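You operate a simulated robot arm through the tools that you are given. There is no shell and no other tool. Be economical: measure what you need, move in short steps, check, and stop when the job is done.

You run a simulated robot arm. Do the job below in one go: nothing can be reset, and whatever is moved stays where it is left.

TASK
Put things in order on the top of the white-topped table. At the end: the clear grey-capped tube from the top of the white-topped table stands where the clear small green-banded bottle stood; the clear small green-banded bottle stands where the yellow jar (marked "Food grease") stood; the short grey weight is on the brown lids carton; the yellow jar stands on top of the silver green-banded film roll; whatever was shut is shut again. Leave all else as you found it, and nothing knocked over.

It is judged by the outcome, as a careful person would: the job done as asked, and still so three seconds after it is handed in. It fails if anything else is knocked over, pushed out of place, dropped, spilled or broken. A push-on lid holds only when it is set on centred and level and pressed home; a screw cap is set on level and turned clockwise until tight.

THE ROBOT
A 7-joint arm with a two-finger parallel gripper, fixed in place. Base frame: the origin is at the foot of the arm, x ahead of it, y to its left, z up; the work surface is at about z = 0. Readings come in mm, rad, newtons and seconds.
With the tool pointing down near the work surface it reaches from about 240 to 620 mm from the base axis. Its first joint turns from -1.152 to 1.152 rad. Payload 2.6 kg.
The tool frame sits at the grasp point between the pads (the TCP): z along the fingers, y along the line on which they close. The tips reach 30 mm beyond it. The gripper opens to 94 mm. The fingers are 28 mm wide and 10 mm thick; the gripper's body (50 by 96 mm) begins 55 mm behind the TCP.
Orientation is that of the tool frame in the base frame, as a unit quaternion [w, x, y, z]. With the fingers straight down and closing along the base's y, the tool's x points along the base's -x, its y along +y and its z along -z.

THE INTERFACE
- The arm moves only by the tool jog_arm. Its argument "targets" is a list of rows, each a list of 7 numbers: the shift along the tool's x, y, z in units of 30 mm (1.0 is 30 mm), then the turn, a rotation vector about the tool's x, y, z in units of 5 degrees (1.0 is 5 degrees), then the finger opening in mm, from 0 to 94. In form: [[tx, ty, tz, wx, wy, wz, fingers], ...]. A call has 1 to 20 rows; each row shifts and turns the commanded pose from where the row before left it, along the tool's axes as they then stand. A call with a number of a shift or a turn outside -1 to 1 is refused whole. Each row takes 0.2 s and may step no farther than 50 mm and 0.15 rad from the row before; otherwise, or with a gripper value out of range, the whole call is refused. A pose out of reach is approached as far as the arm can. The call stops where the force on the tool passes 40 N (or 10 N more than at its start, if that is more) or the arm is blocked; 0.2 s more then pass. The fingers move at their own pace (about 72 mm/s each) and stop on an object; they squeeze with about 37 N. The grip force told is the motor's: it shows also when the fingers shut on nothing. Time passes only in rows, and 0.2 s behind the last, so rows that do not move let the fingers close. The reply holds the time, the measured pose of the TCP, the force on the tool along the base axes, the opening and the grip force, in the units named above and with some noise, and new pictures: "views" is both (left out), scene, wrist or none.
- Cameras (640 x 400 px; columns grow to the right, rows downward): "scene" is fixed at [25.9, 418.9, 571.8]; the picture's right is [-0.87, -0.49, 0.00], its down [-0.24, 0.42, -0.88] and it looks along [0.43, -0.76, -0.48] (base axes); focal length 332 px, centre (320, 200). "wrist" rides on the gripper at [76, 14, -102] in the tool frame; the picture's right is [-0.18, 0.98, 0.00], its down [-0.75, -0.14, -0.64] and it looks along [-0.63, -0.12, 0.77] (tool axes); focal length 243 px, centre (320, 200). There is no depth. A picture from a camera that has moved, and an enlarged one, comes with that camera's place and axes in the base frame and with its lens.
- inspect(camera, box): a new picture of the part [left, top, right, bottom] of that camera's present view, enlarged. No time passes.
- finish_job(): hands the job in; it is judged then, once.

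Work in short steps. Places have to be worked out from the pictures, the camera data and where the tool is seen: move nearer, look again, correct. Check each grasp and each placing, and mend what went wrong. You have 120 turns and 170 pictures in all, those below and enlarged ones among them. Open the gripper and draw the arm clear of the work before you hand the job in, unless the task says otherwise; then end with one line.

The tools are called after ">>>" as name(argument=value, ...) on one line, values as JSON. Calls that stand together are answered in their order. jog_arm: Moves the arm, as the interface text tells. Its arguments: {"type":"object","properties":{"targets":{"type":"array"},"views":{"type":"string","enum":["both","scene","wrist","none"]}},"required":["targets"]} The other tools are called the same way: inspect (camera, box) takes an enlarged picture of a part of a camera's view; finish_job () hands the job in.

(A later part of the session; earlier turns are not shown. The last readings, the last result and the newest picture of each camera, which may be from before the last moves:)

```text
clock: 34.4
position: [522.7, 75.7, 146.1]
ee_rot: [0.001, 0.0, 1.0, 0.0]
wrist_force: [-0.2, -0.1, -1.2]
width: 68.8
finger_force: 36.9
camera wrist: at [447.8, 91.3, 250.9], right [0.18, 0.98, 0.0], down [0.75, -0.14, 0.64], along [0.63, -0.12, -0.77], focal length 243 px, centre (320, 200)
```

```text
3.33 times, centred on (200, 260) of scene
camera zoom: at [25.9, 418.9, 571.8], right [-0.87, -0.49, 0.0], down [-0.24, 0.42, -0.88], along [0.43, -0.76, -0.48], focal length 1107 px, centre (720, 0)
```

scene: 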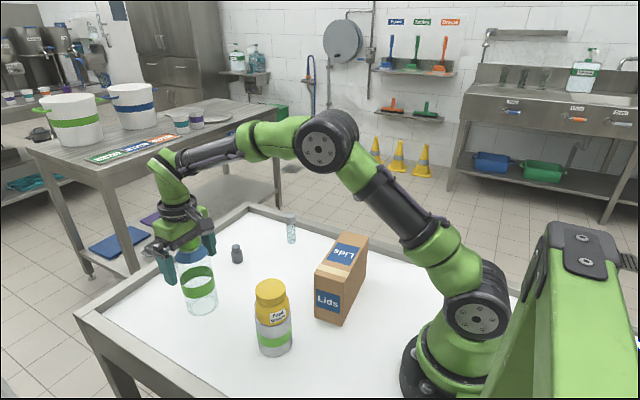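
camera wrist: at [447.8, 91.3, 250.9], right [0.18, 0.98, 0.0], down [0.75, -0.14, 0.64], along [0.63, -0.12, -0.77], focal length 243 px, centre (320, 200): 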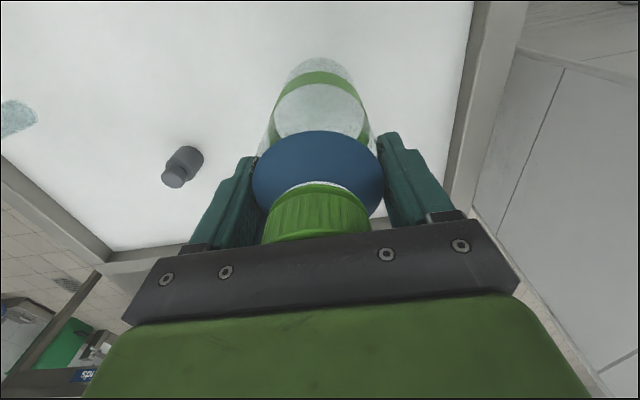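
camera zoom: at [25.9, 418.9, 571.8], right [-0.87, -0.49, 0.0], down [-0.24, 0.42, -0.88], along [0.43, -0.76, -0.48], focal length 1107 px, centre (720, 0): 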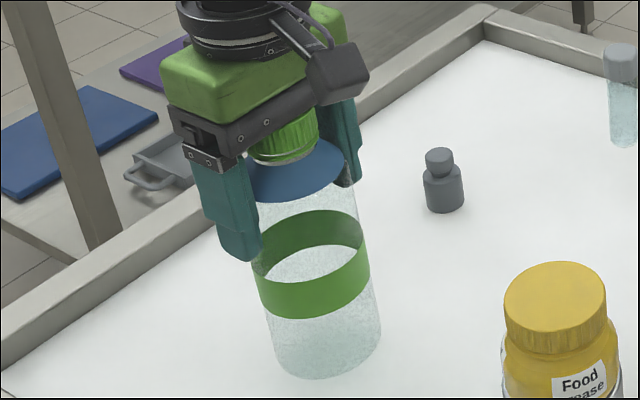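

The bottle lifted cleanly. Its spot is (524,75.5); I raise it a bit more and carry it to the jar's old spot (440,-61).

>>> jog_arm(targets=[[0, 0, -0.3, 0, 0, 0, 50], [0, 0, -0.3, 0, 0, 0, 50], [0.14, -0.228, 0, 0, 0, 0, 50], [0.224, -0.364, 0, 0, 0, 0, 50], [0.308, -0.5, 0, 0, 0, 0, 50], [0.336, -0.546, 0, 0, 0, 0, 50], [0.364, -0.592, 0, 0, 0, 0, 50], [0.364, -0.592, 0, 0, 0, 0, 50], [0.364, -0.592, 0, 0, 0, 0, 50], [0.308, -0.5, 0, 0, 0, 0, 50], [0.25, -0.406, 0, 0, 0, 0, 50], [0.142, -0.23, 0, 0, 0, 0, 50], [0, 0, 0, 0, 0, 0, 50]])

>>> inspect(camera="scene", box=[210, 180, 330, 300])

```text
clock: 37.2
position: [439.7, -62.0, 164.8]
ee_rot: [0.0, 0.0, 1.0, 0.001]
wrist_force: [-0.5, -0.4, 0.1]
width: 68.3
finger_force: 37.0
camera wrist: at [364.6, -45.8, 269.1], right [0.18, 0.98, 0.0], down [0.75, -0.14, 0.64], along [0.63, -0.12, -0.77], focal length 243 px, centre (320, 200)
```

scene: 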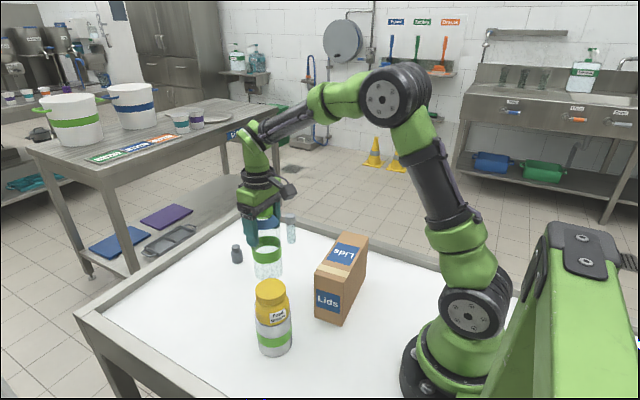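
wrist: 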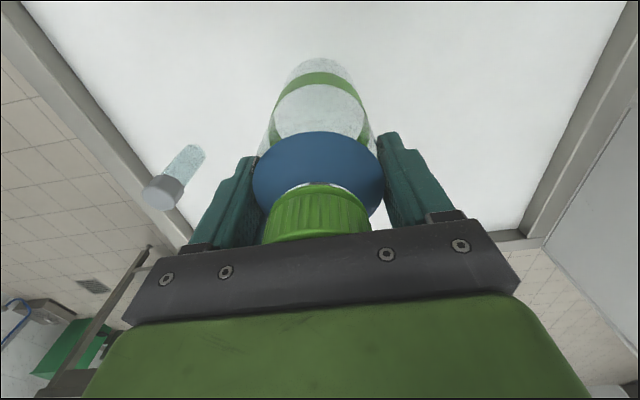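

```text
3.33 times, centred on (270, 240) of scene
camera zoom: at [25.9, 418.9, 571.8], right [-0.87, -0.49, 0.0], down [-0.24, 0.42, -0.88], along [0.43, -0.76, -0.48], focal length 1107 px, centre (487, 67)
```

zoom: 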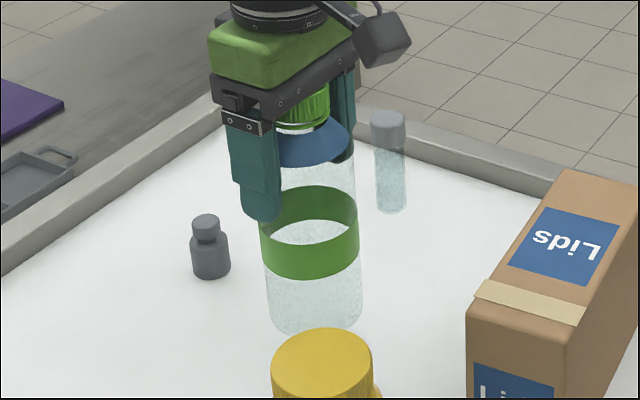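

The bottle is over the spot, with its bottom about 27 mm up. I lower 26 mm, then check the force.

>>> jog_arm(targets=[[0, 0, 0.2, 0, 0, 0, 50], [0, 0, 0.3, 0, 0, 0, 50], [0, 0, 0.2, 0, 0, 0, 50], [0, 0, 0.1, 0, 0, 0, 50], [0, 0, 0.06, 0, 0, 0, 50], [0, 0, 0, 0, 0, 0, 50]], views="none")

>>> jog_arm(targets=[[0, 0, 0.035, 0, 0, 0, 50], [0, 0, 0, 0, 0, 0, 50]], views="none")

```text
clock: 38.6
position: [439.0, -61.5, 139.6]
ee_rot: [0.0, 0.0, 1.0, 0.0]
wrist_force: [-0.8, 0.2, -0.5]
width: 68.5
finger_force: 36.5
```

```text
clock: 39.2
position: [439.4, -61.3, 138.3]
ee_rot: [0.0, 0.001, 1.0, 0.0]
wrist_force: [-0.3, -0.5, -0.1]
width: 68.5
finger_force: 37.1
```

No contact yet; I continue lowering in 1 mm steps.

>>> jog_arm(targets=[[0, 0, 0.04, 0, 0, 0, 50], [0, 0, 0, 0, 0, 0, 50]], views="none")

>>> jog_arm(targets=[[0, 0, 0.03, 0, 0, 0, 50], [0, 0, 0, 0, 0, 0, 50]], views="scene")

```text
clock: 39.8
position: [440.6, -62.1, 137.8]
ee_rot: [0.001, -0.001, 1.0, -0.001]
wrist_force: [-2.5, -0.1, 8.7]
width: 68.7
finger_force: 36.7
```

```text
clock: 40.4
position: [440.7, -62.6, 137.3]
ee_rot: [0.001, 0.001, 1.0, 0.0]
wrist_force: [-6.4, -0.5, 24.3]
width: 68.6
finger_force: 37.1
```

scene: 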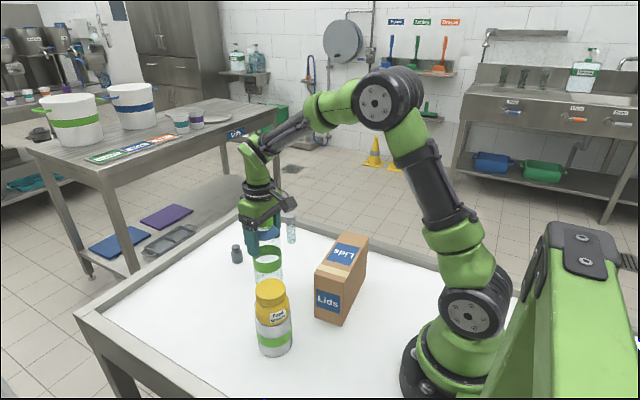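

It is firmly on the table. I ease the press, open, rise clear, then look at the tube.

>>> jog_arm(targets=[[0, 0, -0.05, 0, 0, 0, 50], [0, 0, 0, 0, 0, 0, 80], [0, 0, 0, 0, 0, 0, 94], [0, 0, 0, 0, 0, 0, 94], [0, 0, -0.3, 0, 0, 0, 94], [0, 0, -0.8, 0, 0, 0, 94], [0, 0, -0.9, 0, 0, 0, 94], [0, 0, -0.9, 0, 0, 0, 94], [0, 0, -0.6, 0, 0, 0, 94], [0, -0.6, 0, 0, 0, 0, 94], [0, -0.9, 0, 0, 0, 0, 94], [0, -0.9, 0, 0, 0, 0, 94], [0, -0.9, 0, 0, 0, 0, 94], [0, -0.9, 0, 0, 0, 0, 94], [0, -0.6, 0, 0, 0, 0, 94], [0, 0, 0, 0, 0, 0, 94]])

>>> inspect(camera="scene", box=[210, 200, 330, 300])

>>> inspect(camera="wrist", box=[230, 30, 390, 200])

```text
clock: 43.8
position: [438.6, -204.4, 242.3]
ee_rot: [0.0, 0.0, 1.0, 0.0]
wrist_force: [-0.4, 0.4, -0.4]
width: 94.1
finger_force: 0.0
camera wrist: at [364.1, -188.5, 346.2], right [0.18, 0.98, 0.0], down [0.75, -0.14, 0.64], along [0.63, -0.12, -0.77], focal length 243 px, centre (320, 200)
```

scene: 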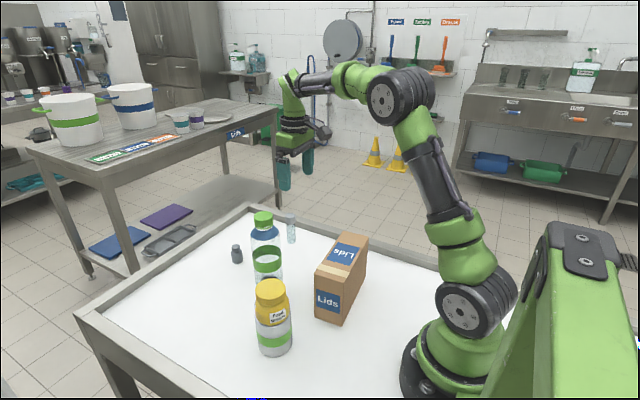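
wrist: 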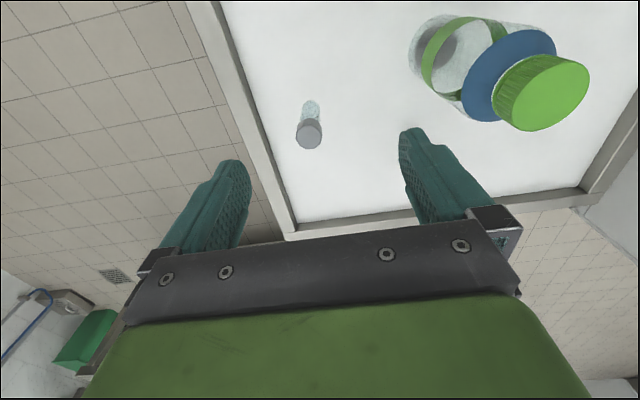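

```text
4.00 times, centred on (270, 250) of scene
camera zoom: at [26.0, 418.9, 571.8], right [-0.87, -0.49, 0.0], down [-0.24, 0.42, -0.88], along [0.43, -0.76, -0.48], focal length 1329 px, centre (520, 0)
```

zoom: 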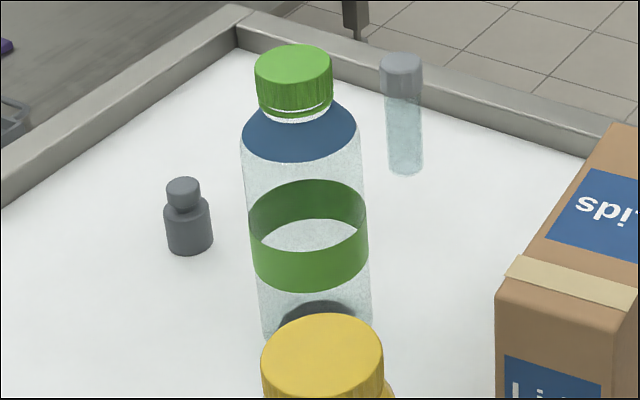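

```text
2.35 times, centred on (310, 115) of wrist
camera zoom: at [364.1, -188.5, 346.2], right [0.18, 0.98, 0.0], down [0.75, -0.14, 0.64], along [0.63, -0.12, -0.77], focal length 571 px, centre (344, 400)
```

zoom: 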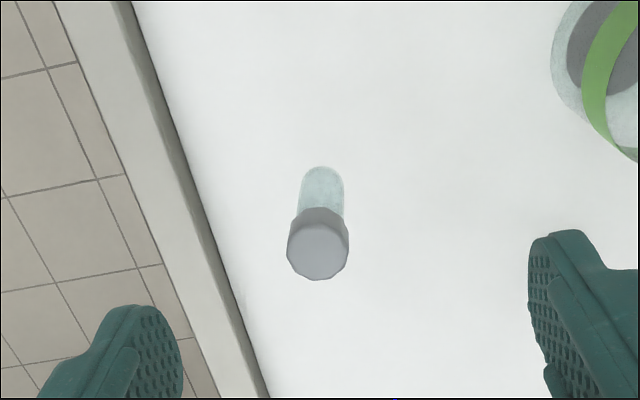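

The bottle stands well at the jar's old spot. The tube is at about (484,-224), its cap wider than its body and near the rim, so I use a 62 mm opening and come down from above.

>>> jog_arm(targets=[[-0.5, -0.22, 0.6, 0, 0, 0, 62], [-0.5, -0.22, 0.8, 0, 0, 0, 62], [-0.5, -0.21, 0.8, 0, 0, 0, 62], [0, 0, 0.8, 0, 0, 0, 62], [0, 0, 0.3, 0, 0, 0, 62], [0, 0, 0, 0, 0, 0, 62]])

>>> inspect(camera="wrist", box=[240, 80, 400, 260])

>>> inspect(camera="scene", box=[250, 160, 350, 260])

```text
clock: 45.2
position: [485.5, -225.1, 144.2]
ee_rot: [0.0, 0.0, 1.0, 0.0]
wrist_force: [-0.3, -0.1, -0.9]
width: 61.9
finger_force: 0.0
camera wrist: at [410.3, -208.5, 247.5], right [0.18, 0.98, 0.0], down [0.75, -0.14, 0.64], along [0.63, -0.12, -0.77], focal length 243 px, centre (320, 200)
```

scene: 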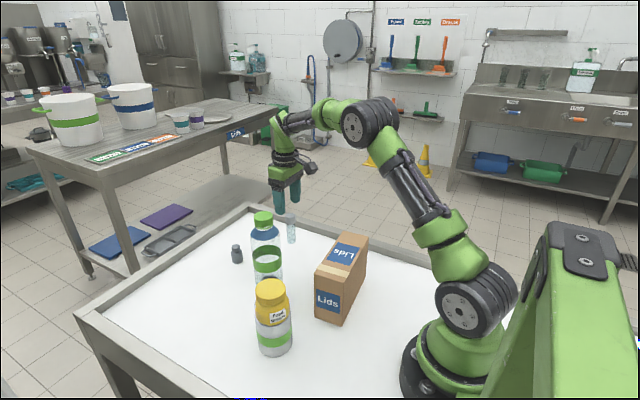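
wrist: 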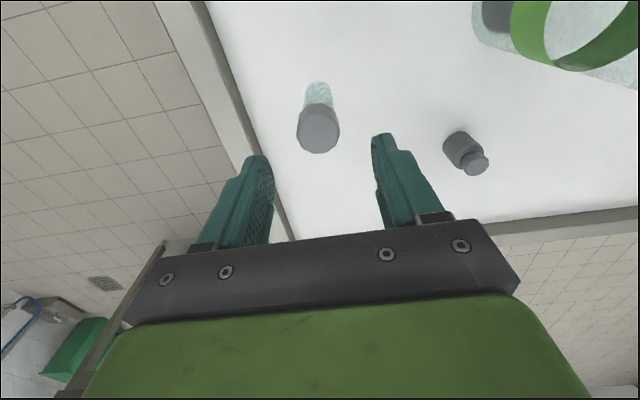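

```text
2.22 times, centred on (320, 170) of wrist
camera zoom: at [410.3, -208.5, 247.5], right [0.18, 0.98, 0.0], down [0.75, -0.14, 0.64], along [0.63, -0.12, -0.77], focal length 539 px, centre (320, 267)
```

zoom: 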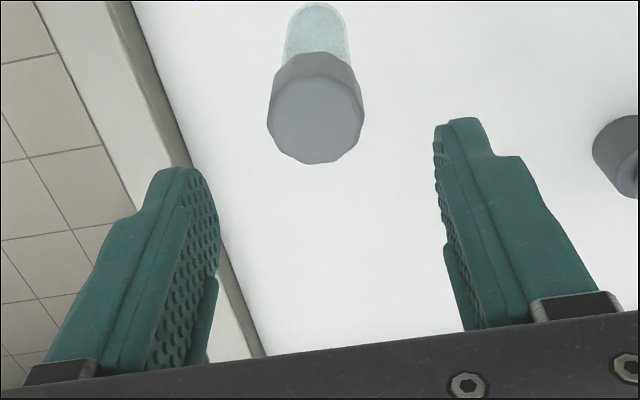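

```text
4.00 times, centred on (300, 210) of scene
camera zoom: at [25.9, 418.9, 571.8], right [-0.87, -0.49, 0.0], down [-0.24, 0.42, -0.88], along [0.43, -0.76, -0.48], focal length 1329 px, centre (400, 160)
```

zoom: 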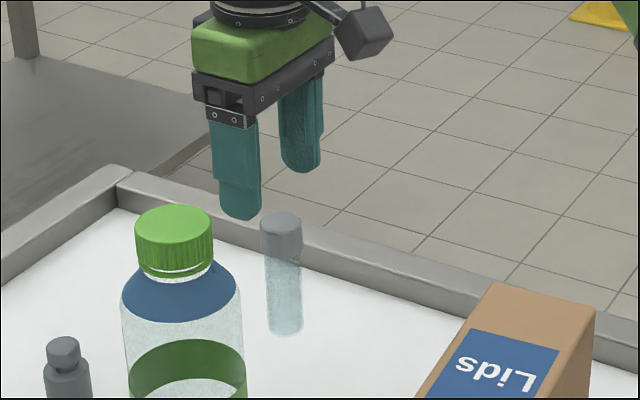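

The tube is at about (484.5,-223.7), directly under the tool. I descend to TCP z≈72 so the pads enclose the cap.

>>> jog_arm(targets=[[0.02, 0.03, 0.6, 0, 0, 0, 62], [0, 0, 0.6, 0, 0, 0, 62], [0, 0, 0.6, 0, 0, 0, 62], [0, 0, 0.6, 0, 0, 0, 62], [0, 0, 0, 0, 0, 0, 62]], views="none")

>>> inspect(camera="wrist", box=[240, 80, 400, 260])

>>> inspect(camera="scene", box=[250, 180, 330, 260])

```text
clock: 46.4
position: [484.0, -223.3, 71.4]
ee_rot: [0.0, 0.0, 1.0, 0.0]
wrist_force: [0.6, -0.6, 0.7]
width: 62.0
finger_force: 0.1
```

```text
2.22 times, centred on (320, 170) of wrist
camera zoom: at [408.0, -208.3, 175.2], right [0.18, 0.98, 0.0], down [0.75, -0.14, 0.64], along [0.63, -0.12, -0.77], focal length 539 px, centre (320, 267)
```

zoom: 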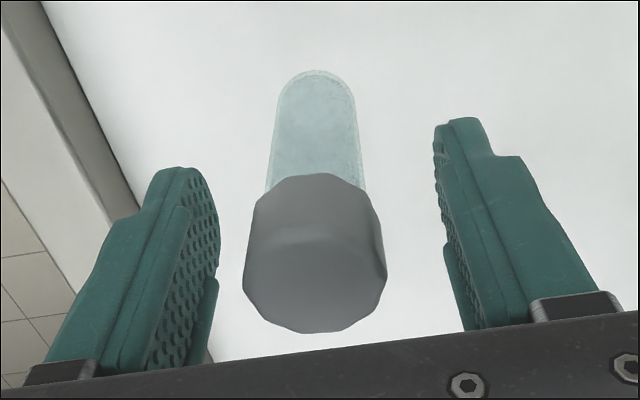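

```text
5.00 times, centred on (290, 220) of scene
camera zoom: at [25.9, 418.9, 571.8], right [-0.87, -0.49, 0.0], down [-0.24, 0.42, -0.88], along [0.43, -0.76, -0.48], focal length 1661 px, centre (470, 100)
```

zoom: 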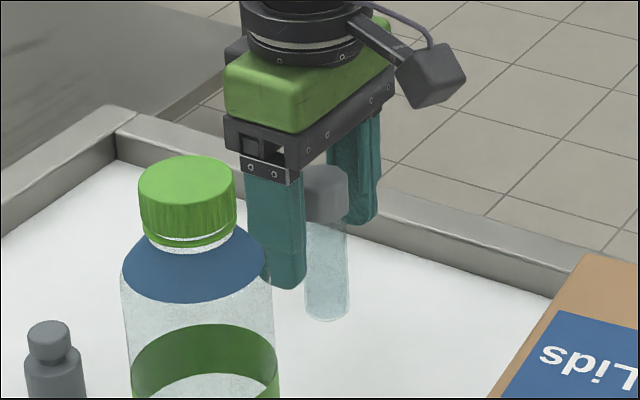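

The tube is about 2 mm to -y of centre, so I shift and close gradually.

>>> jog_arm(targets=[[0, -0.08, 0, 0, 0, 0, 62], [0, 0, 0, 0, 0, 0, 48], [0, 0, 0, 0, 0, 0, 40], [0, 0, 0, 0, 0, 0, 36], [0, 0, 0, 0, 0, 0, 33], [0, 0, 0, 0, 0, 0, 30], [0, 0, 0, 0, 0, 0, 20], [0, 0, 0, 0, 0, 0, 20], [0, 0, 0, 0, 0, 0, 20]], views="none")

>>> inspect(camera="wrist", box=[240, 80, 400, 260])

```text
clock: 48.4
position: [483.3, -226.6, 71.7]
ee_rot: [0.0, 0.0, 1.0, 0.001]
wrist_force: [0.1, 0.9, -0.1]
width: 28.5
finger_force: 37.0
```

```text
2.22 times, centred on (320, 170) of wrist
camera zoom: at [408.5, -210.2, 175.7], right [0.18, 0.98, 0.0], down [0.75, -0.14, 0.64], along [0.63, -0.12, -0.77], focal length 539 px, centre (320, 267)
```

zoom: 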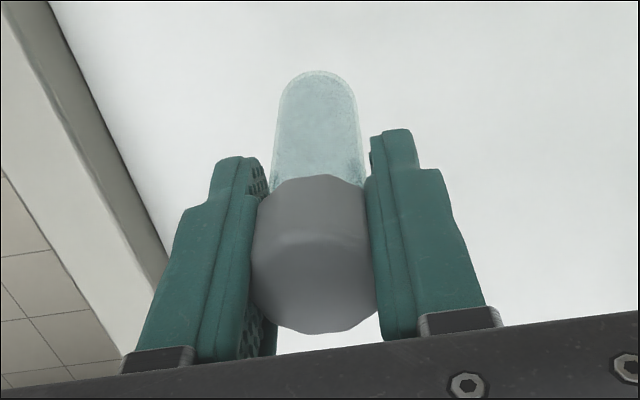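

It is gripped by the cap at 28.5 mm. I test-lift by 10 mm.

>>> jog_arm(targets=[[0, 0, -0.08, 0, 0, 0, 20], [0, 0, -0.1, 0, 0, 0, 20], [0, 0, -0.15, 0, 0, 0, 20], [0, 0, 0, 0, 0, 0, 20]], views="none")

>>> inspect(camera="wrist", box=[240, 80, 400, 260])

>>> inspect(camera="scene", box=[250, 180, 330, 260])

```text
clock: 49.4
position: [484.0, -227.0, 81.7]
ee_rot: [0.0, 0.0, 1.0, 0.0]
wrist_force: [0.0, 0.4, -0.6]
width: 28.2
finger_force: 36.4
```

```text
2.22 times, centred on (320, 170) of wrist
camera zoom: at [408.4, -209.6, 185.7], right [0.18, 0.98, 0.0], down [0.75, -0.14, 0.64], along [0.63, -0.12, -0.77], focal length 539 px, centre (320, 267)
```

zoom: 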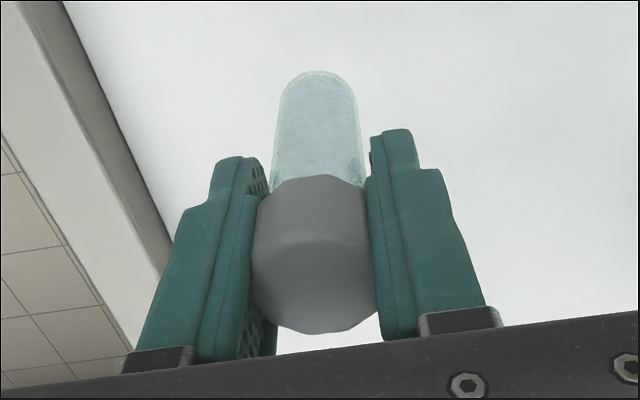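

```text
5.00 times, centred on (290, 220) of scene
camera zoom: at [25.9, 418.9, 571.8], right [-0.87, -0.49, 0.0], down [-0.24, 0.42, -0.88], along [0.43, -0.76, -0.48], focal length 1661 px, centre (470, 100)
```

zoom: 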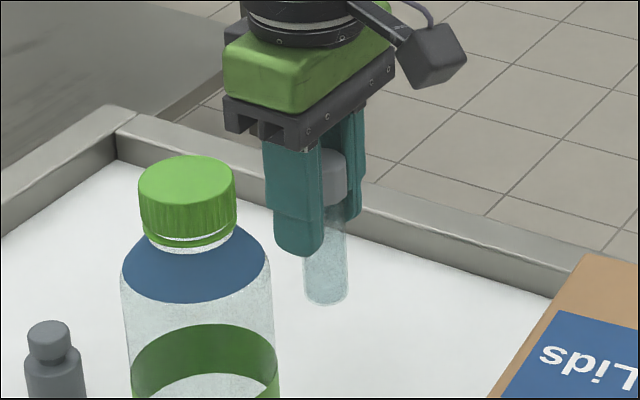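

The tube hangs straight with its cap on. I lift to z 240 and carry it to the bottle's old spot (524,75.5), passing above the others.

>>> jog_arm(targets=[[0, 0, -0.4, 0, 0, 0, 20], [0, 0, -0.7, 0, 0, 0, 20], [0, 0, -0.9, 0, 0, 0, 20], [0, 0, -0.9, 0, 0, 0, 20], [0, 0, -0.9, 0, 0, 0, 20], [0, 0, -0.9, 0, 0, 0, 20], [0, 0, -0.57, 0, 0, 0, 20], [0, 0, 0, 0, 0, 0, 20]], views="none")

>>> jog_arm(targets=[[-0.05, 0.4, 0, 0, 0, 0, 20], [-0.1, 0.8, 0, 0, 0, 0, 20], [-0.13, 0.96, 0, 0, 0, 0, 20], [-0.13, 0.96, 0, 0, 0, 0, 20], [-0.13, 0.96, 0, 0, 0, 0, 20], [-0.13, 0.96, 0, 0, 0, 0, 20], [-0.13, 0.96, 0, 0, 0, 0, 20], [-0.13, 0.96, 0, 0, 0, 0, 20], [-0.13, 0.96, 0, 0, 0, 0, 20], [-0.12, 0.94, 0, 0, 0, 0, 20], [-0.1, 0.8, 0, 0, 0, 0, 20], [-0.05, 0.4, 0, 0, 0, 0, 20], [0, 0, 0, 0, 0, 0, 20]])

```text
clock: 51.2
position: [484.7, -225.8, 239.3]
ee_rot: [-0.001, 0.001, 1.0, 0.0]
wrist_force: [-0.6, -0.5, -0.9]
width: 28.3
finger_force: 36.4
```

```text
clock: 54.0
position: [523.6, 74.8, 240.3]
ee_rot: [-0.001, 0.001, 1.0, 0.0]
wrist_force: [-0.9, -0.9, 0.0]
width: 28.4
finger_force: 37.1
camera wrist: at [448.1, 92.0, 343.5], right [0.18, 0.98, 0.0], down [0.75, -0.14, 0.64], along [0.63, -0.12, -0.77], focal length 243 px, centre (320, 200)
```

scene: 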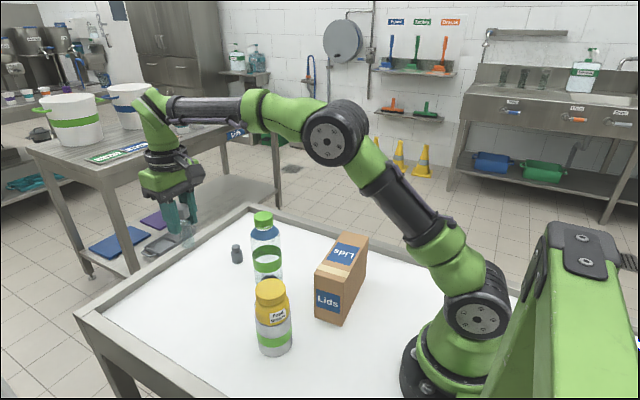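
wrist: 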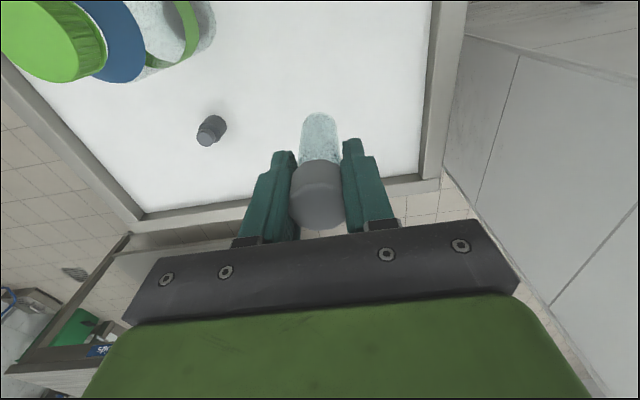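

The tube is above the spot. I lower 164 mm, then creep to contact.

>>> jog_arm(targets=[[0, 0.02, 0.4, 0, 0, 0, 20], [0, 0, 0.8, 0, 0, 0, 20], [0, 0, 0.9, 0, 0, 0, 20], [0, 0, 0.9, 0, 0, 0, 20], [0, 0, 0.9, 0, 0, 0, 20], [0, 0, 0.8, 0, 0, 0, 20], [0, 0, 0.5, 0, 0, 0, 20], [0, 0, 0.26, 0, 0, 0, 20], [0, 0, 0, 0, 0, 0, 20]], views="none")

>>> jog_arm(targets=[[0, 0, 0.04, 0, 0, 0, 20], [0, 0, 0, 0, 0, 0, 20]], views="none")

>>> inspect(camera="scene", box=[150, 220, 250, 320])

```text
clock: 56.0
position: [525.0, 76.5, 75.4]
ee_rot: [0.0, 0.0, 1.0, 0.0]
wrist_force: [-0.5, 1.2, -0.5]
width: 28.4
finger_force: 36.6
```

```text
clock: 56.6
position: [524.2, 76.6, 75.2]
ee_rot: [0.0, 0.0, 1.0, 0.0]
wrist_force: [-0.1, -0.6, -0.8]
width: 28.4
finger_force: 36.5
```

```text
4.00 times, centred on (200, 270) of scene
camera zoom: at [25.9, 418.9, 571.8], right [-0.87, -0.49, 0.0], down [-0.24, 0.42, -0.88], along [0.43, -0.76, -0.48], focal length 1329 px, centre (800, -80)
```

zoom: 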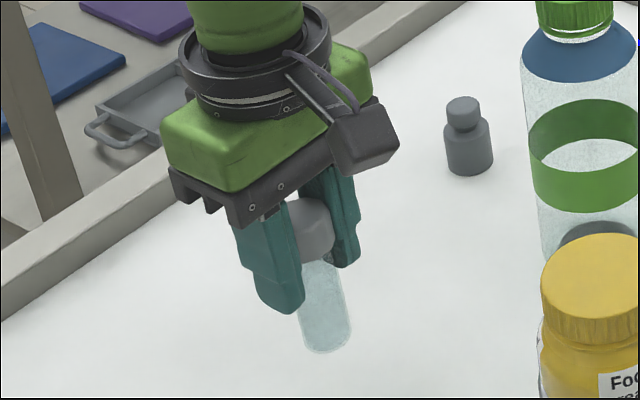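

The tube base appears right where the bottle's base was. I creep down to contact.

>>> jog_arm(targets=[[0, 0, 0.04, 0, 0, 0, 20], [0, 0, 0, 0, 0, 0, 20]], views="none")

>>> jog_arm(targets=[[0, 0, 0.04, 0, 0, 0, 20], [0, 0, 0, 0, 0, 0, 20]], views="none")

>>> jog_arm(targets=[[0, 0, 0.02, 0, 0, 0, 20], [0, 0, 0, 0, 0, 0, 20]], views="none")

```text
clock: 57.2
position: [523.8, 76.0, 73.6]
ee_rot: [0.0, -0.001, 1.0, 0.0]
wrist_force: [0.3, 0.0, -0.1]
width: 28.4
finger_force: 37.1
```

```text
clock: 57.8
position: [524.6, 75.6, 72.2]
ee_rot: [0.0, 0.0, 1.0, -0.001]
wrist_force: [-0.6, 0.1, -0.9]
width: 28.3
finger_force: 36.9
```

```text
clock: 58.4
position: [523.1, 75.6, 72.5]
ee_rot: [-0.001, 0.0, 1.0, 0.0]
wrist_force: [0.5, 0.5, -0.1]
width: 28.4
finger_force: 37.2
```

Still no contact; I make two more small steps.

>>> jog_arm(targets=[[0, 0, 0.025, 0, 0, 0, 20], [0, 0, 0, 0, 0, 0, 20]], views="none")

>>> jog_arm(targets=[[0, 0, 0.025, 0, 0, 0, 20], [0, 0, 0, 0, 0, 0, 20]], views="none")

```text
clock: 59.0
position: [524.8, 76.5, 70.8]
ee_rot: [0.001, 0.0, 1.0, 0.0]
wrist_force: [-3.3, -1.7, 6.2]
width: 28.4
finger_force: 36.8
```

```text
clock: 59.6
position: [525.1, 76.7, 70.3]
ee_rot: [0.001, 0.0, 1.0, 0.0]
wrist_force: [-2.4, 0.5, 14.8]
width: 28.4
finger_force: 36.8
```

Contact. I ease off by 0.8 mm, open slowly, and check that it stands.

>>> jog_arm(targets=[[0, 0, -0.026, 0, 0, 0, 20], [0, 0, 0, 0, 0, 0, 27], [0, 0, 0, 0, 0, 0, 30], [0, 0, 0, 0, 0, 0, 34], [0, 0, 0, 0, 0, 0, 40], [0, 0, 0, 0, 0, 0, 50], [0, 0, 0, 0, 0, 0, 64], [0, 0, 0, 0, 0, 0, 64]])

>>> inspect(camera="scene", box=[150, 220, 250, 320])

```text
clock: 61.4
position: [522.8, 76.3, 71.1]
ee_rot: [0.001, 0.0, 1.0, 0.0]
wrist_force: [-0.3, -0.1, -0.7]
width: 63.9
finger_force: 0.0
camera wrist: at [448.4, 92.1, 174.9], right [0.18, 0.98, 0.0], down [0.75, -0.14, 0.64], along [0.63, -0.12, -0.77], focal length 243 px, centre (320, 200)
```

scene: 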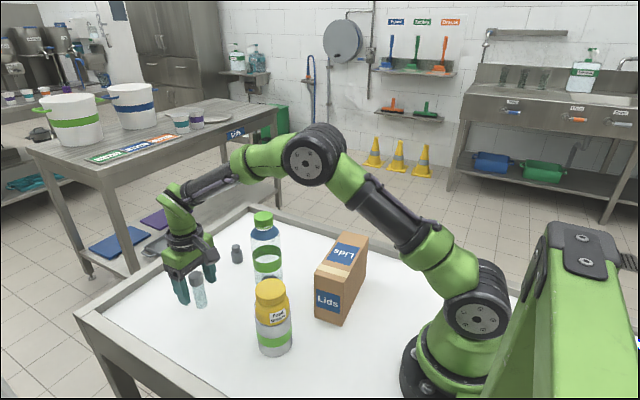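
wrist: 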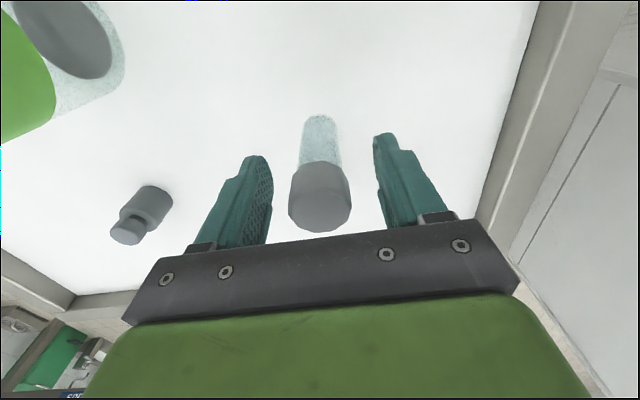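

```text
4.00 times, centred on (200, 270) of scene
camera zoom: at [25.9, 418.9, 571.8], right [-0.87, -0.49, 0.0], down [-0.24, 0.42, -0.88], along [0.43, -0.76, -0.48], focal length 1329 px, centre (800, -80)
```

zoom: 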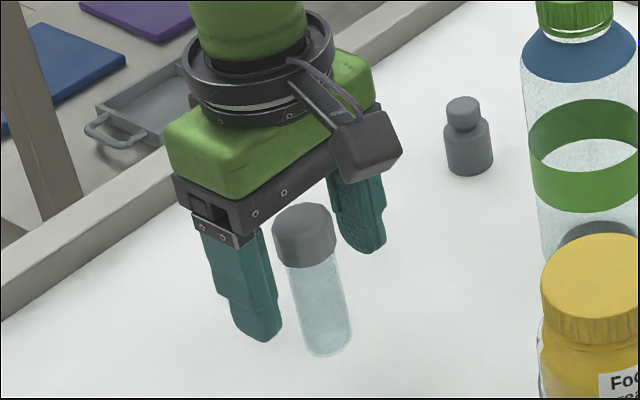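

The tube stands at the bottle's old spot. I rise and turn the tool 60° so the camera body stays clear of the bottle, then move over the weight near (560,-80).

>>> jog_arm(targets=[[0, 0, -0.4, 0, 0, 0, 64], [0, 0, -0.9, 0, 0, 0, 64], [0, 0, -0.9, 0, 0, 0, 64], [0, 0, -0.9, 0, 0, 0, 64], [0, 0, -0.9, 0, 0, 0, 64], [0, 0, 0, 0, 0, -1, 64], [0, 0, 0, 0, 0, -1, 64], [0, 0, 0, 0, 0, -1, 64], [0, 0, 0, 0, 0, -1, 64], [0, 0, 0, 0, 0, -1, 64], [0, 0, 0, 0, 0, -1, 64], [0, 0, 0, 0, 0, -1, 64], [0, 0, 0, 0, 0, -1, 64], [0, 0, 0, 0, 0, -1, 64], [0, 0, 0, 0, 0, -1, 64], [0, 0, 0, 0, 0, -1, 64], [0, 0, 0, 0, 0, -1, 64], [0, 0, 0, 0, 0, 0, 64]], views="scene")

>>> jog_arm(targets=[[0.638, -0.561, 0, 0, 0, 0, 64], [0.638, -0.561, 0, 0, 0, 0, 64], [0.638, -0.561, 0, 0, 0, 0, 64], [0.638, -0.561, 0, 0, 0, 0, 64], [0.638, -0.561, 0, 0, 0, 0, 64], [0.638, -0.561, 0, 0, 0, 0, 64], [0, 0, 0, 0, 0, 0, 64]])

```text
clock: 65.2
position: [523.4, 76.6, 192.4]
ee_rot: [0.0, -0.501, 0.865, 0.0]
wrist_force: [-0.1, 0.3, 0.2]
width: 64.1
finger_force: 0.0
```

scene: 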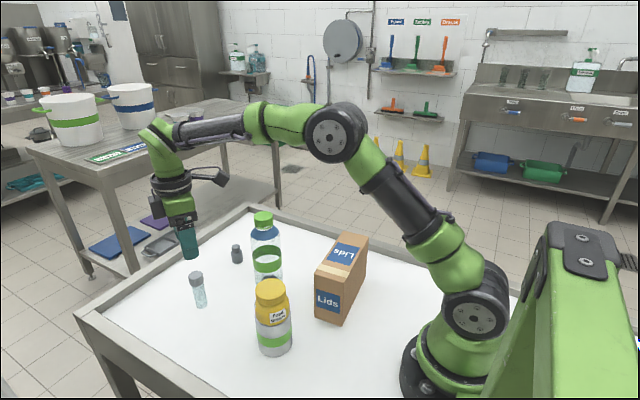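

```text
clock: 66.8
position: [554.1, -74.3, 191.3]
ee_rot: [0.0, -0.5, 0.866, 0.0]
wrist_force: [-0.6, -0.4, 0.0]
width: 63.8
finger_force: 0.1
camera wrist: at [504.3, -131.6, 294.9], right [-0.76, 0.65, 0.0], down [0.5, 0.58, 0.64], along [0.42, 0.49, -0.77], focal length 243 px, centre (320, 200)
```

scene: 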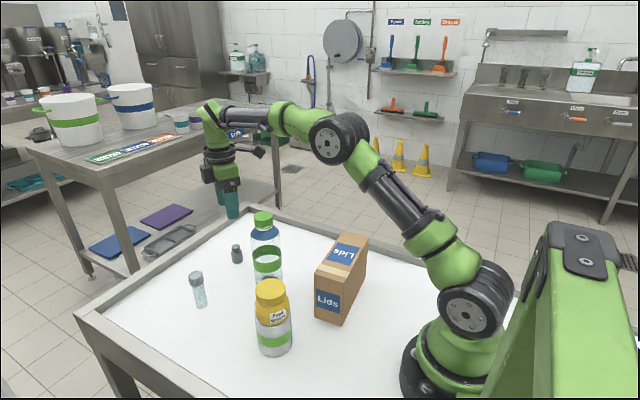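
wrist: 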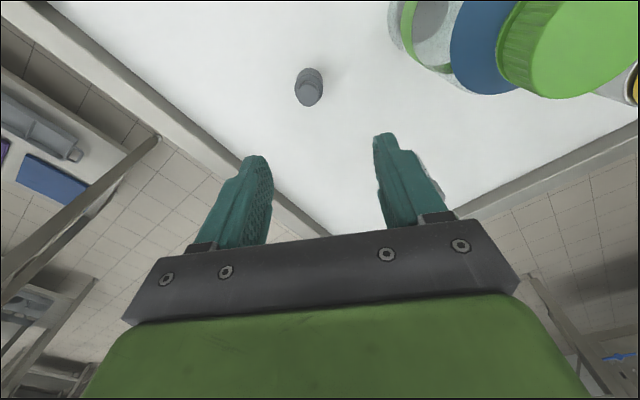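

The weight is in view between the fingers' line. I zoom in to refine its position.

>>> inspect(camera="wrist", box=[260, 50, 360, 130])

>>> inspect(camera="scene", box=[180, 230, 280, 320])

```text
5.00 times, centred on (310, 90) of wrist
camera zoom: at [504.3, -131.6, 294.9], right [-0.76, 0.65, 0.0], down [0.5, 0.58, 0.64], along [0.42, 0.49, -0.77], focal length 1213 px, centre (370, 750)
```

zoom: 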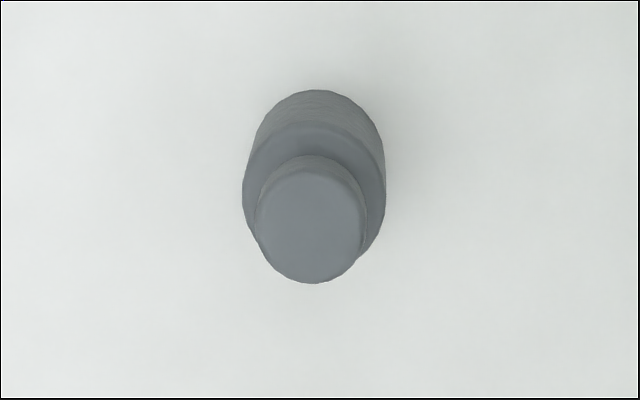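

```text
4.44 times, centred on (230, 275) of scene
camera zoom: at [26.0, 418.9, 571.8], right [-0.87, -0.49, 0.0], down [-0.24, 0.42, -0.88], along [0.43, -0.76, -0.48], focal length 1476 px, centre (720, -133)
```

zoom: 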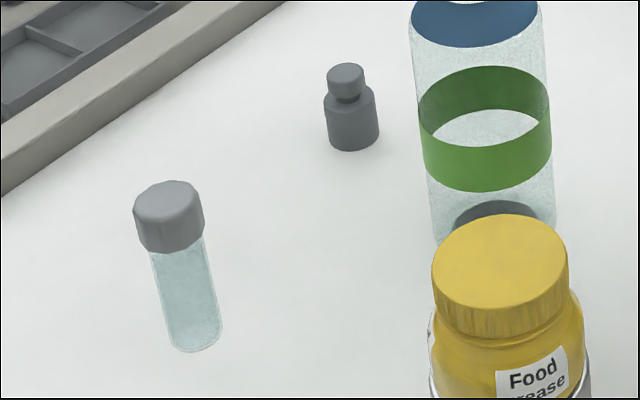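

The weight is at (562,-81), about 29 mm in diameter. I align and descend to z≈36.

>>> jog_arm(targets=[[0.069, -0.348, 0.5, 0, 0, 0, 64], [0, 0, 0.9, 0, 0, 0, 64], [0, 0, 0.9, 0, 0, 0, 64], [0, 0, 0.9, 0, 0, 0, 64], [0, 0, 0.9, 0, 0, 0, 64], [0, 0, 0.7, 0, 0, 0, 64], [0, 0, 0.37, 0, 0, 0, 64], [0, 0, 0, 0, 0, 0, 64]])

```text
clock: 68.6
position: [562.4, -81.1, 34.9]
ee_rot: [0.001, -0.5, 0.866, -0.001]
wrist_force: [-0.7, 0.6, 0.6]
width: 64.0
finger_force: 0.1
camera wrist: at [512.9, -137.5, 139.7], right [-0.76, 0.65, 0.0], down [0.5, 0.58, 0.64], along [0.42, 0.49, -0.77], focal length 243 px, centre (320, 200)
```

scene: 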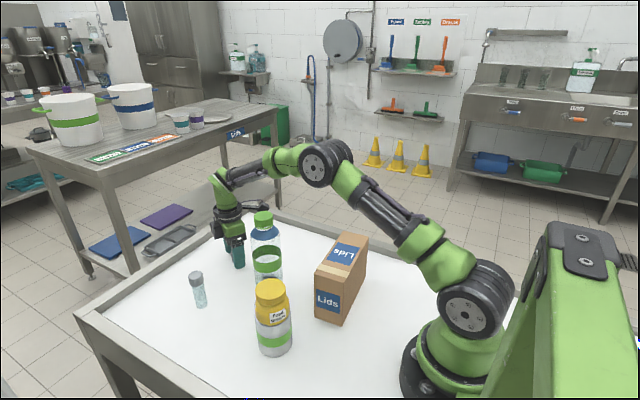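
wrist: 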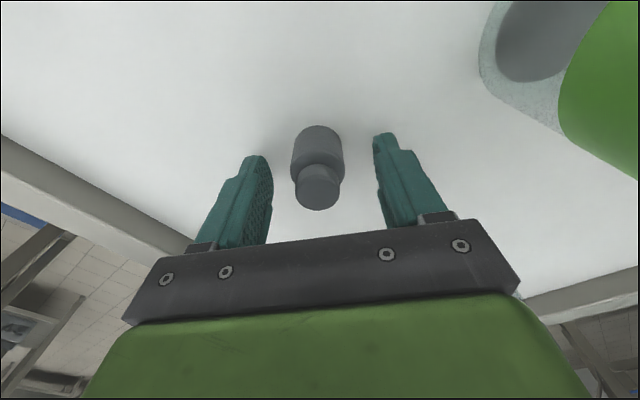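

The weight sits between the pads, consistent with earlier grasps. I close and test-lift.

>>> jog_arm(targets=[[0, -0.04, 0, 0, 0, 0, 50], [0, 0, 0, 0, 0, 0, 40], [0, 0, 0, 0, 0, 0, 34], [0, 0, 0, 0, 0, 0, 30], [0, 0, 0, 0, 0, 0, 15], [0, 0, 0, 0, 0, 0, 15], [0, 0, 0, 0, 0, 0, 15]], views="wrist")

>>> jog_arm(targets=[[0, 0, -0.1, 0, 0, 0, 15], [0, 0, -0.1, 0, 0, 0, 15], [0, 0, -0.2, 0, 0, 0, 15], [0, 0, -0.3, 0, 0, 0, 15], [0, 0, 0, 0, 0, 0, 15]], views="wrist")

```text
clock: 70.2
position: [564.7, -81.3, 35.8]
ee_rot: [-0.001, -0.5, 0.866, 0.0]
wrist_force: [-0.3, 0.0, -0.2]
width: 28.4
finger_force: 36.9
camera wrist: at [513.6, -137.7, 139.5], right [-0.76, 0.65, 0.0], down [0.5, 0.58, 0.64], along [0.42, 0.49, -0.77], focal length 243 px, centre (320, 200)
```

wrist: 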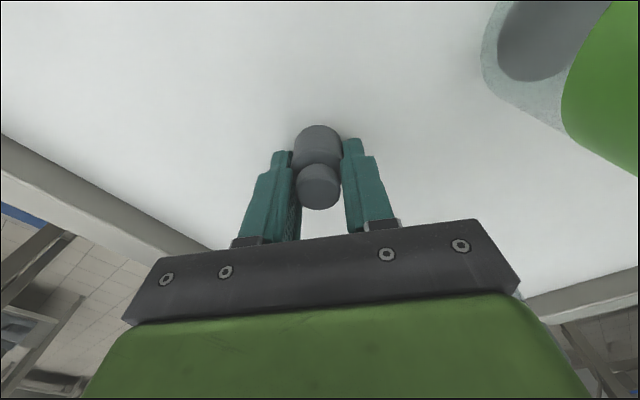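

```text
clock: 71.4
position: [563.6, -80.7, 56.1]
ee_rot: [0.0, -0.5, 0.866, 0.0]
wrist_force: [-0.7, 0.4, -0.4]
width: 28.6
finger_force: 36.9
camera wrist: at [513.9, -137.9, 160.3], right [-0.76, 0.65, 0.0], down [0.5, 0.58, 0.64], along [0.42, 0.49, -0.77], focal length 243 px, centre (320, 200)
```

wrist: 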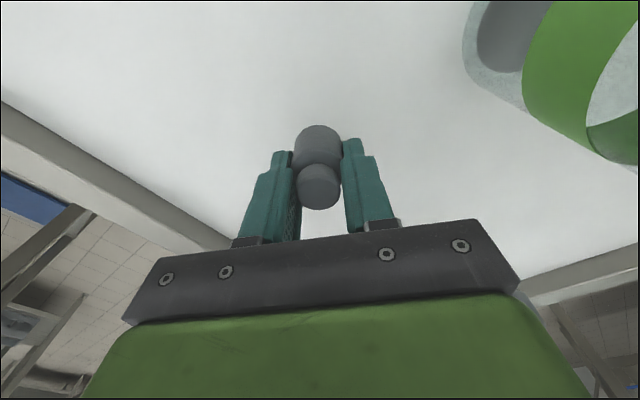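

The weight is held. I lift to z≈255 to clear the bottle, then carry it to above the carton at about (262,-103).

>>> jog_arm(targets=[[0, 0, -0.5, 0, 0, 0, 15], [0, 0, -0.9, 0, 0, 0, 15], [0, 0, -0.9, 0, 0, 0, 15], [0, 0, -0.9, 0, 0, 0, 15], [0, 0, -0.9, 0, 0, 0, 15], [0, 0, -0.9, 0, 0, 0, 15], [0, 0, -0.9, 0, 0, 0, 15], [0, 0, -0.7, 0, 0, 0, 15], [0, 0, 0, 0, 0, 0, 15]], views="none")

>>> jog_arm(targets=[[0.12, 0.18, 0, 0, 0, 0, 15], [0.28, 0.416, 0, 0, 0, 0, 15], [0.404, 0.594, 0, 0, 0, 0, 15], [0.404, 0.594, 0, 0, 0, 0, 15], [0.404, 0.594, 0, 0, 0, 0, 15], [0.404, 0.594, 0, 0, 0, 0, 15], [0.404, 0.594, 0, 0, 0, 0, 15], [0.404, 0.594, 0, 0, 0, 0, 15], [0.404, 0.594, 0, 0, 0, 0, 15], [0.404, 0.594, 0, 0, 0, 0, 15], [0.404, 0.594, 0, 0, 0, 0, 15], [0.404, 0.594, 0, 0, 0, 0, 15], [0.404, 0.594, 0, 0, 0, 0, 15], [0.404, 0.594, 0, 0, 0, 0, 15], [0.28, 0.416, 0, 0, 0, 0, 15], [0.12, 0.18, 0, 0, 0, 0, 15], [0, 0, 0, 0, 0, 0, 15]])

>>> inspect(camera="scene", box=[280, 190, 400, 330])

```text
clock: 73.4
position: [561.6, -80.7, 255.2]
ee_rot: [0.0, -0.499, 0.866, 0.001]
wrist_force: [0.5, 0.2, -0.5]
width: 28.6
finger_force: 37.0
```

```text
clock: 77.0
position: [263.1, -103.9, 254.2]
ee_rot: [0.0, -0.5, 0.866, 0.0]
wrist_force: [-1.4, 0.2, -1.3]
width: 28.1
finger_force: 36.7
camera wrist: at [213.0, -160.3, 357.5], right [-0.76, 0.65, 0.0], down [0.5, 0.58, 0.64], along [0.42, 0.49, -0.77], focal length 243 px, centre (320, 200)
```

scene: 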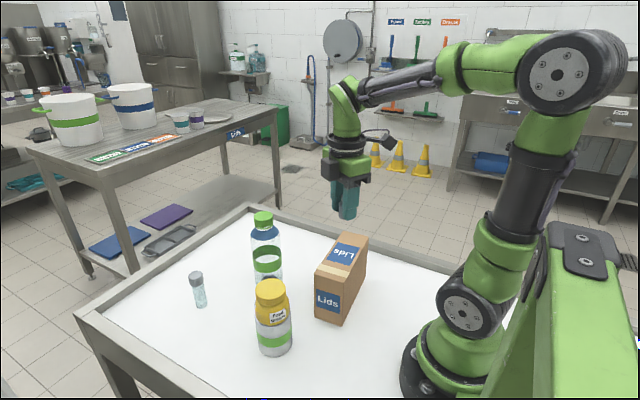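
wrist: 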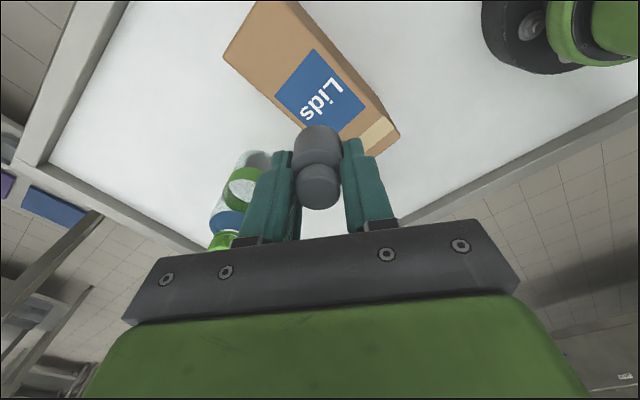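

```text
2.86 times, centred on (340, 260) of scene
camera zoom: at [25.9, 418.9, 571.8], right [-0.87, -0.49, 0.0], down [-0.24, 0.42, -0.88], along [0.43, -0.76, -0.48], focal length 949 px, centre (263, 29)
```

zoom: 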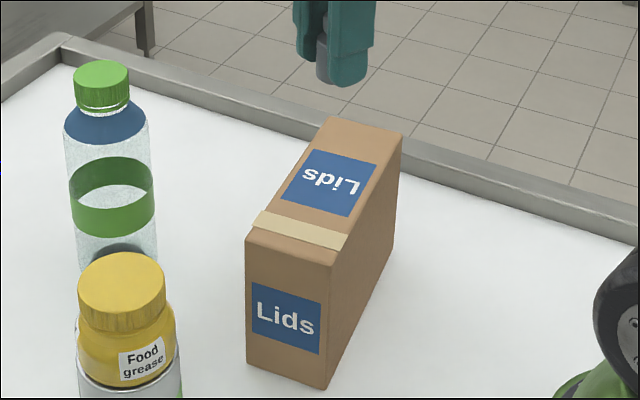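

The wrist view's carton corner (300,-183) agrees with the scene estimate. I lower to about 10 mm above the top and check.

>>> jog_arm(targets=[[0, 0, 0.4, 0, 0, 0, 15], [0, 0, 0.7, 0, 0, 0, 15], [0, 0, 0.7, 0, 0, 0, 15], [0, 0, 0.6, 0, 0, 0, 15], [0, 0, 0.3, 0, 0, 0, 15], [0, 0, 0, 0, 0, 0, 15]], views="wrist")

>>> inspect(camera="scene", box=[290, 190, 410, 310])

```text
clock: 78.4
position: [261.8, -103.5, 173.4]
ee_rot: [0.0, -0.5, 0.866, 0.001]
wrist_force: [0.6, -0.6, -0.8]
width: 28.6
finger_force: 36.5
camera wrist: at [212.8, -159.8, 277.6], right [-0.76, 0.65, 0.0], down [0.5, 0.58, 0.64], along [0.42, 0.49, -0.77], focal length 243 px, centre (320, 200)
```

wrist: 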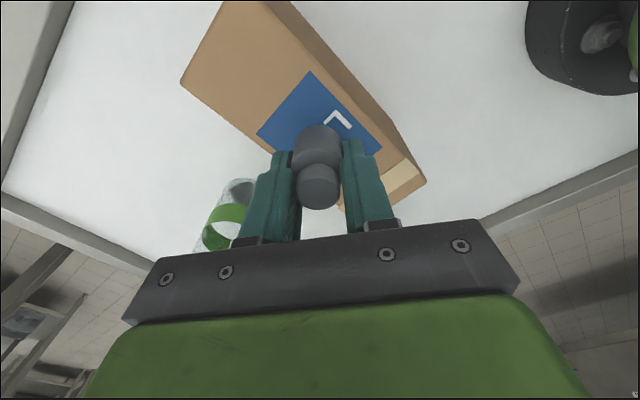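

```text
3.33 times, centred on (350, 250) of scene
camera zoom: at [25.9, 418.9, 571.8], right [-0.87, -0.49, 0.0], down [-0.24, 0.42, -0.88], along [0.43, -0.76, -0.48], focal length 1107 px, centre (220, 33)
```

zoom: 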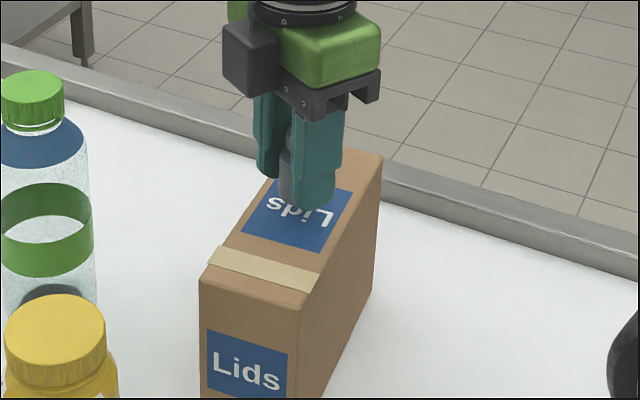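

The weight hovers over the carton's label area, well inside the edges. I creep down to contact.

>>> jog_arm(targets=[[0, 0, 0.12, 0, 0, 0, 15], [0, 0, 0.08, 0, 0, 0, 15], [0, 0, 0, 0, 0, 0, 15]], views="none")

>>> jog_arm(targets=[[0, 0, 0.04, 0, 0, 0, 15], [0, 0, 0, 0, 0, 0, 15]], views="none")

>>> jog_arm(targets=[[0, 0, 0.04, 0, 0, 0, 15], [0, 0, 0, 0, 0, 0, 15]], views="none")

```text
clock: 79.2
position: [261.7, -102.5, 166.4]
ee_rot: [0.0, -0.5, 0.866, 0.0]
wrist_force: [-0.4, 0.5, -0.6]
width: 28.5
finger_force: 37.0
```

```text
clock: 79.8
position: [263.0, -102.3, 165.9]
ee_rot: [0.0, -0.501, 0.866, 0.001]
wrist_force: [-0.2, -0.2, -1.1]
width: 28.5
finger_force: 36.9
```

```text
clock: 80.4
position: [262.1, -103.2, 164.7]
ee_rot: [-0.001, -0.5, 0.866, 0.0]
wrist_force: [0.0, -0.3, -1.2]
width: 28.3
finger_force: 37.1
```

No contact yet; I continue.

>>> jog_arm(targets=[[0, 0, 0.04, 0, 0, 0, 15], [0, 0, 0, 0, 0, 0, 15]], views="none")

>>> jog_arm(targets=[[0, 0, 0.03, 0, 0, 0, 15], [0, 0, 0, 0, 0, 0, 15]], views="none")

>>> inspect(camera="scene", box=[310, 200, 390, 280])

```text
clock: 81.0
position: [262.8, -102.8, 164.9]
ee_rot: [0.0, -0.501, 0.866, 0.0]
wrist_force: [-0.3, 1.1, -0.6]
width: 28.3
finger_force: 36.6
```

```text
clock: 81.6
position: [262.4, -102.6, 164.1]
ee_rot: [0.0, -0.5, 0.866, 0.0]
wrist_force: [0.4, 0.4, -0.8]
width: 28.5
finger_force: 36.9
```

```text
5.00 times, centred on (350, 240) of scene
camera zoom: at [25.9, 418.9, 571.8], right [-0.87, -0.49, 0.0], down [-0.24, 0.42, -0.88], along [0.43, -0.76, -0.48], focal length 1661 px, centre (170, 0)
```

zoom: 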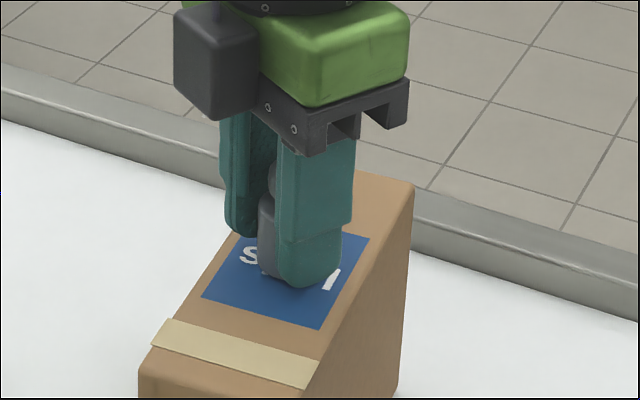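

Close but still no load on the tool. I keep stepping down.

>>> jog_arm(targets=[[0, 0, 0.04, 0, 0, 0, 15], [0, 0, 0, 0, 0, 0, 15]], views="none")

>>> jog_arm(targets=[[0, 0, 0.04, 0, 0, 0, 15], [0, 0, 0, 0, 0, 0, 15]], views="none")

>>> jog_arm(targets=[[0, 0, 0.03, 0, 0, 0, 15], [0, 0, 0, 0, 0, 0, 15]], views="none")

```text
clock: 82.2
position: [261.5, -102.9, 161.7]
ee_rot: [-0.001, -0.5, 0.866, -0.001]
wrist_force: [-0.5, 0.0, -0.3]
width: 28.4
finger_force: 37.0
```

```text
clock: 82.8
position: [261.7, -101.5, 160.1]
ee_rot: [0.0, -0.499, 0.866, 0.0]
wrist_force: [0.2, 0.4, -0.7]
width: 28.5
finger_force: 36.8
```

```text
clock: 83.4
position: [262.9, -102.6, 160.0]
ee_rot: [0.0, -0.5, 0.866, -0.001]
wrist_force: [-4.2, 1.4, 11.0]
width: 28.3
finger_force: 37.4
```

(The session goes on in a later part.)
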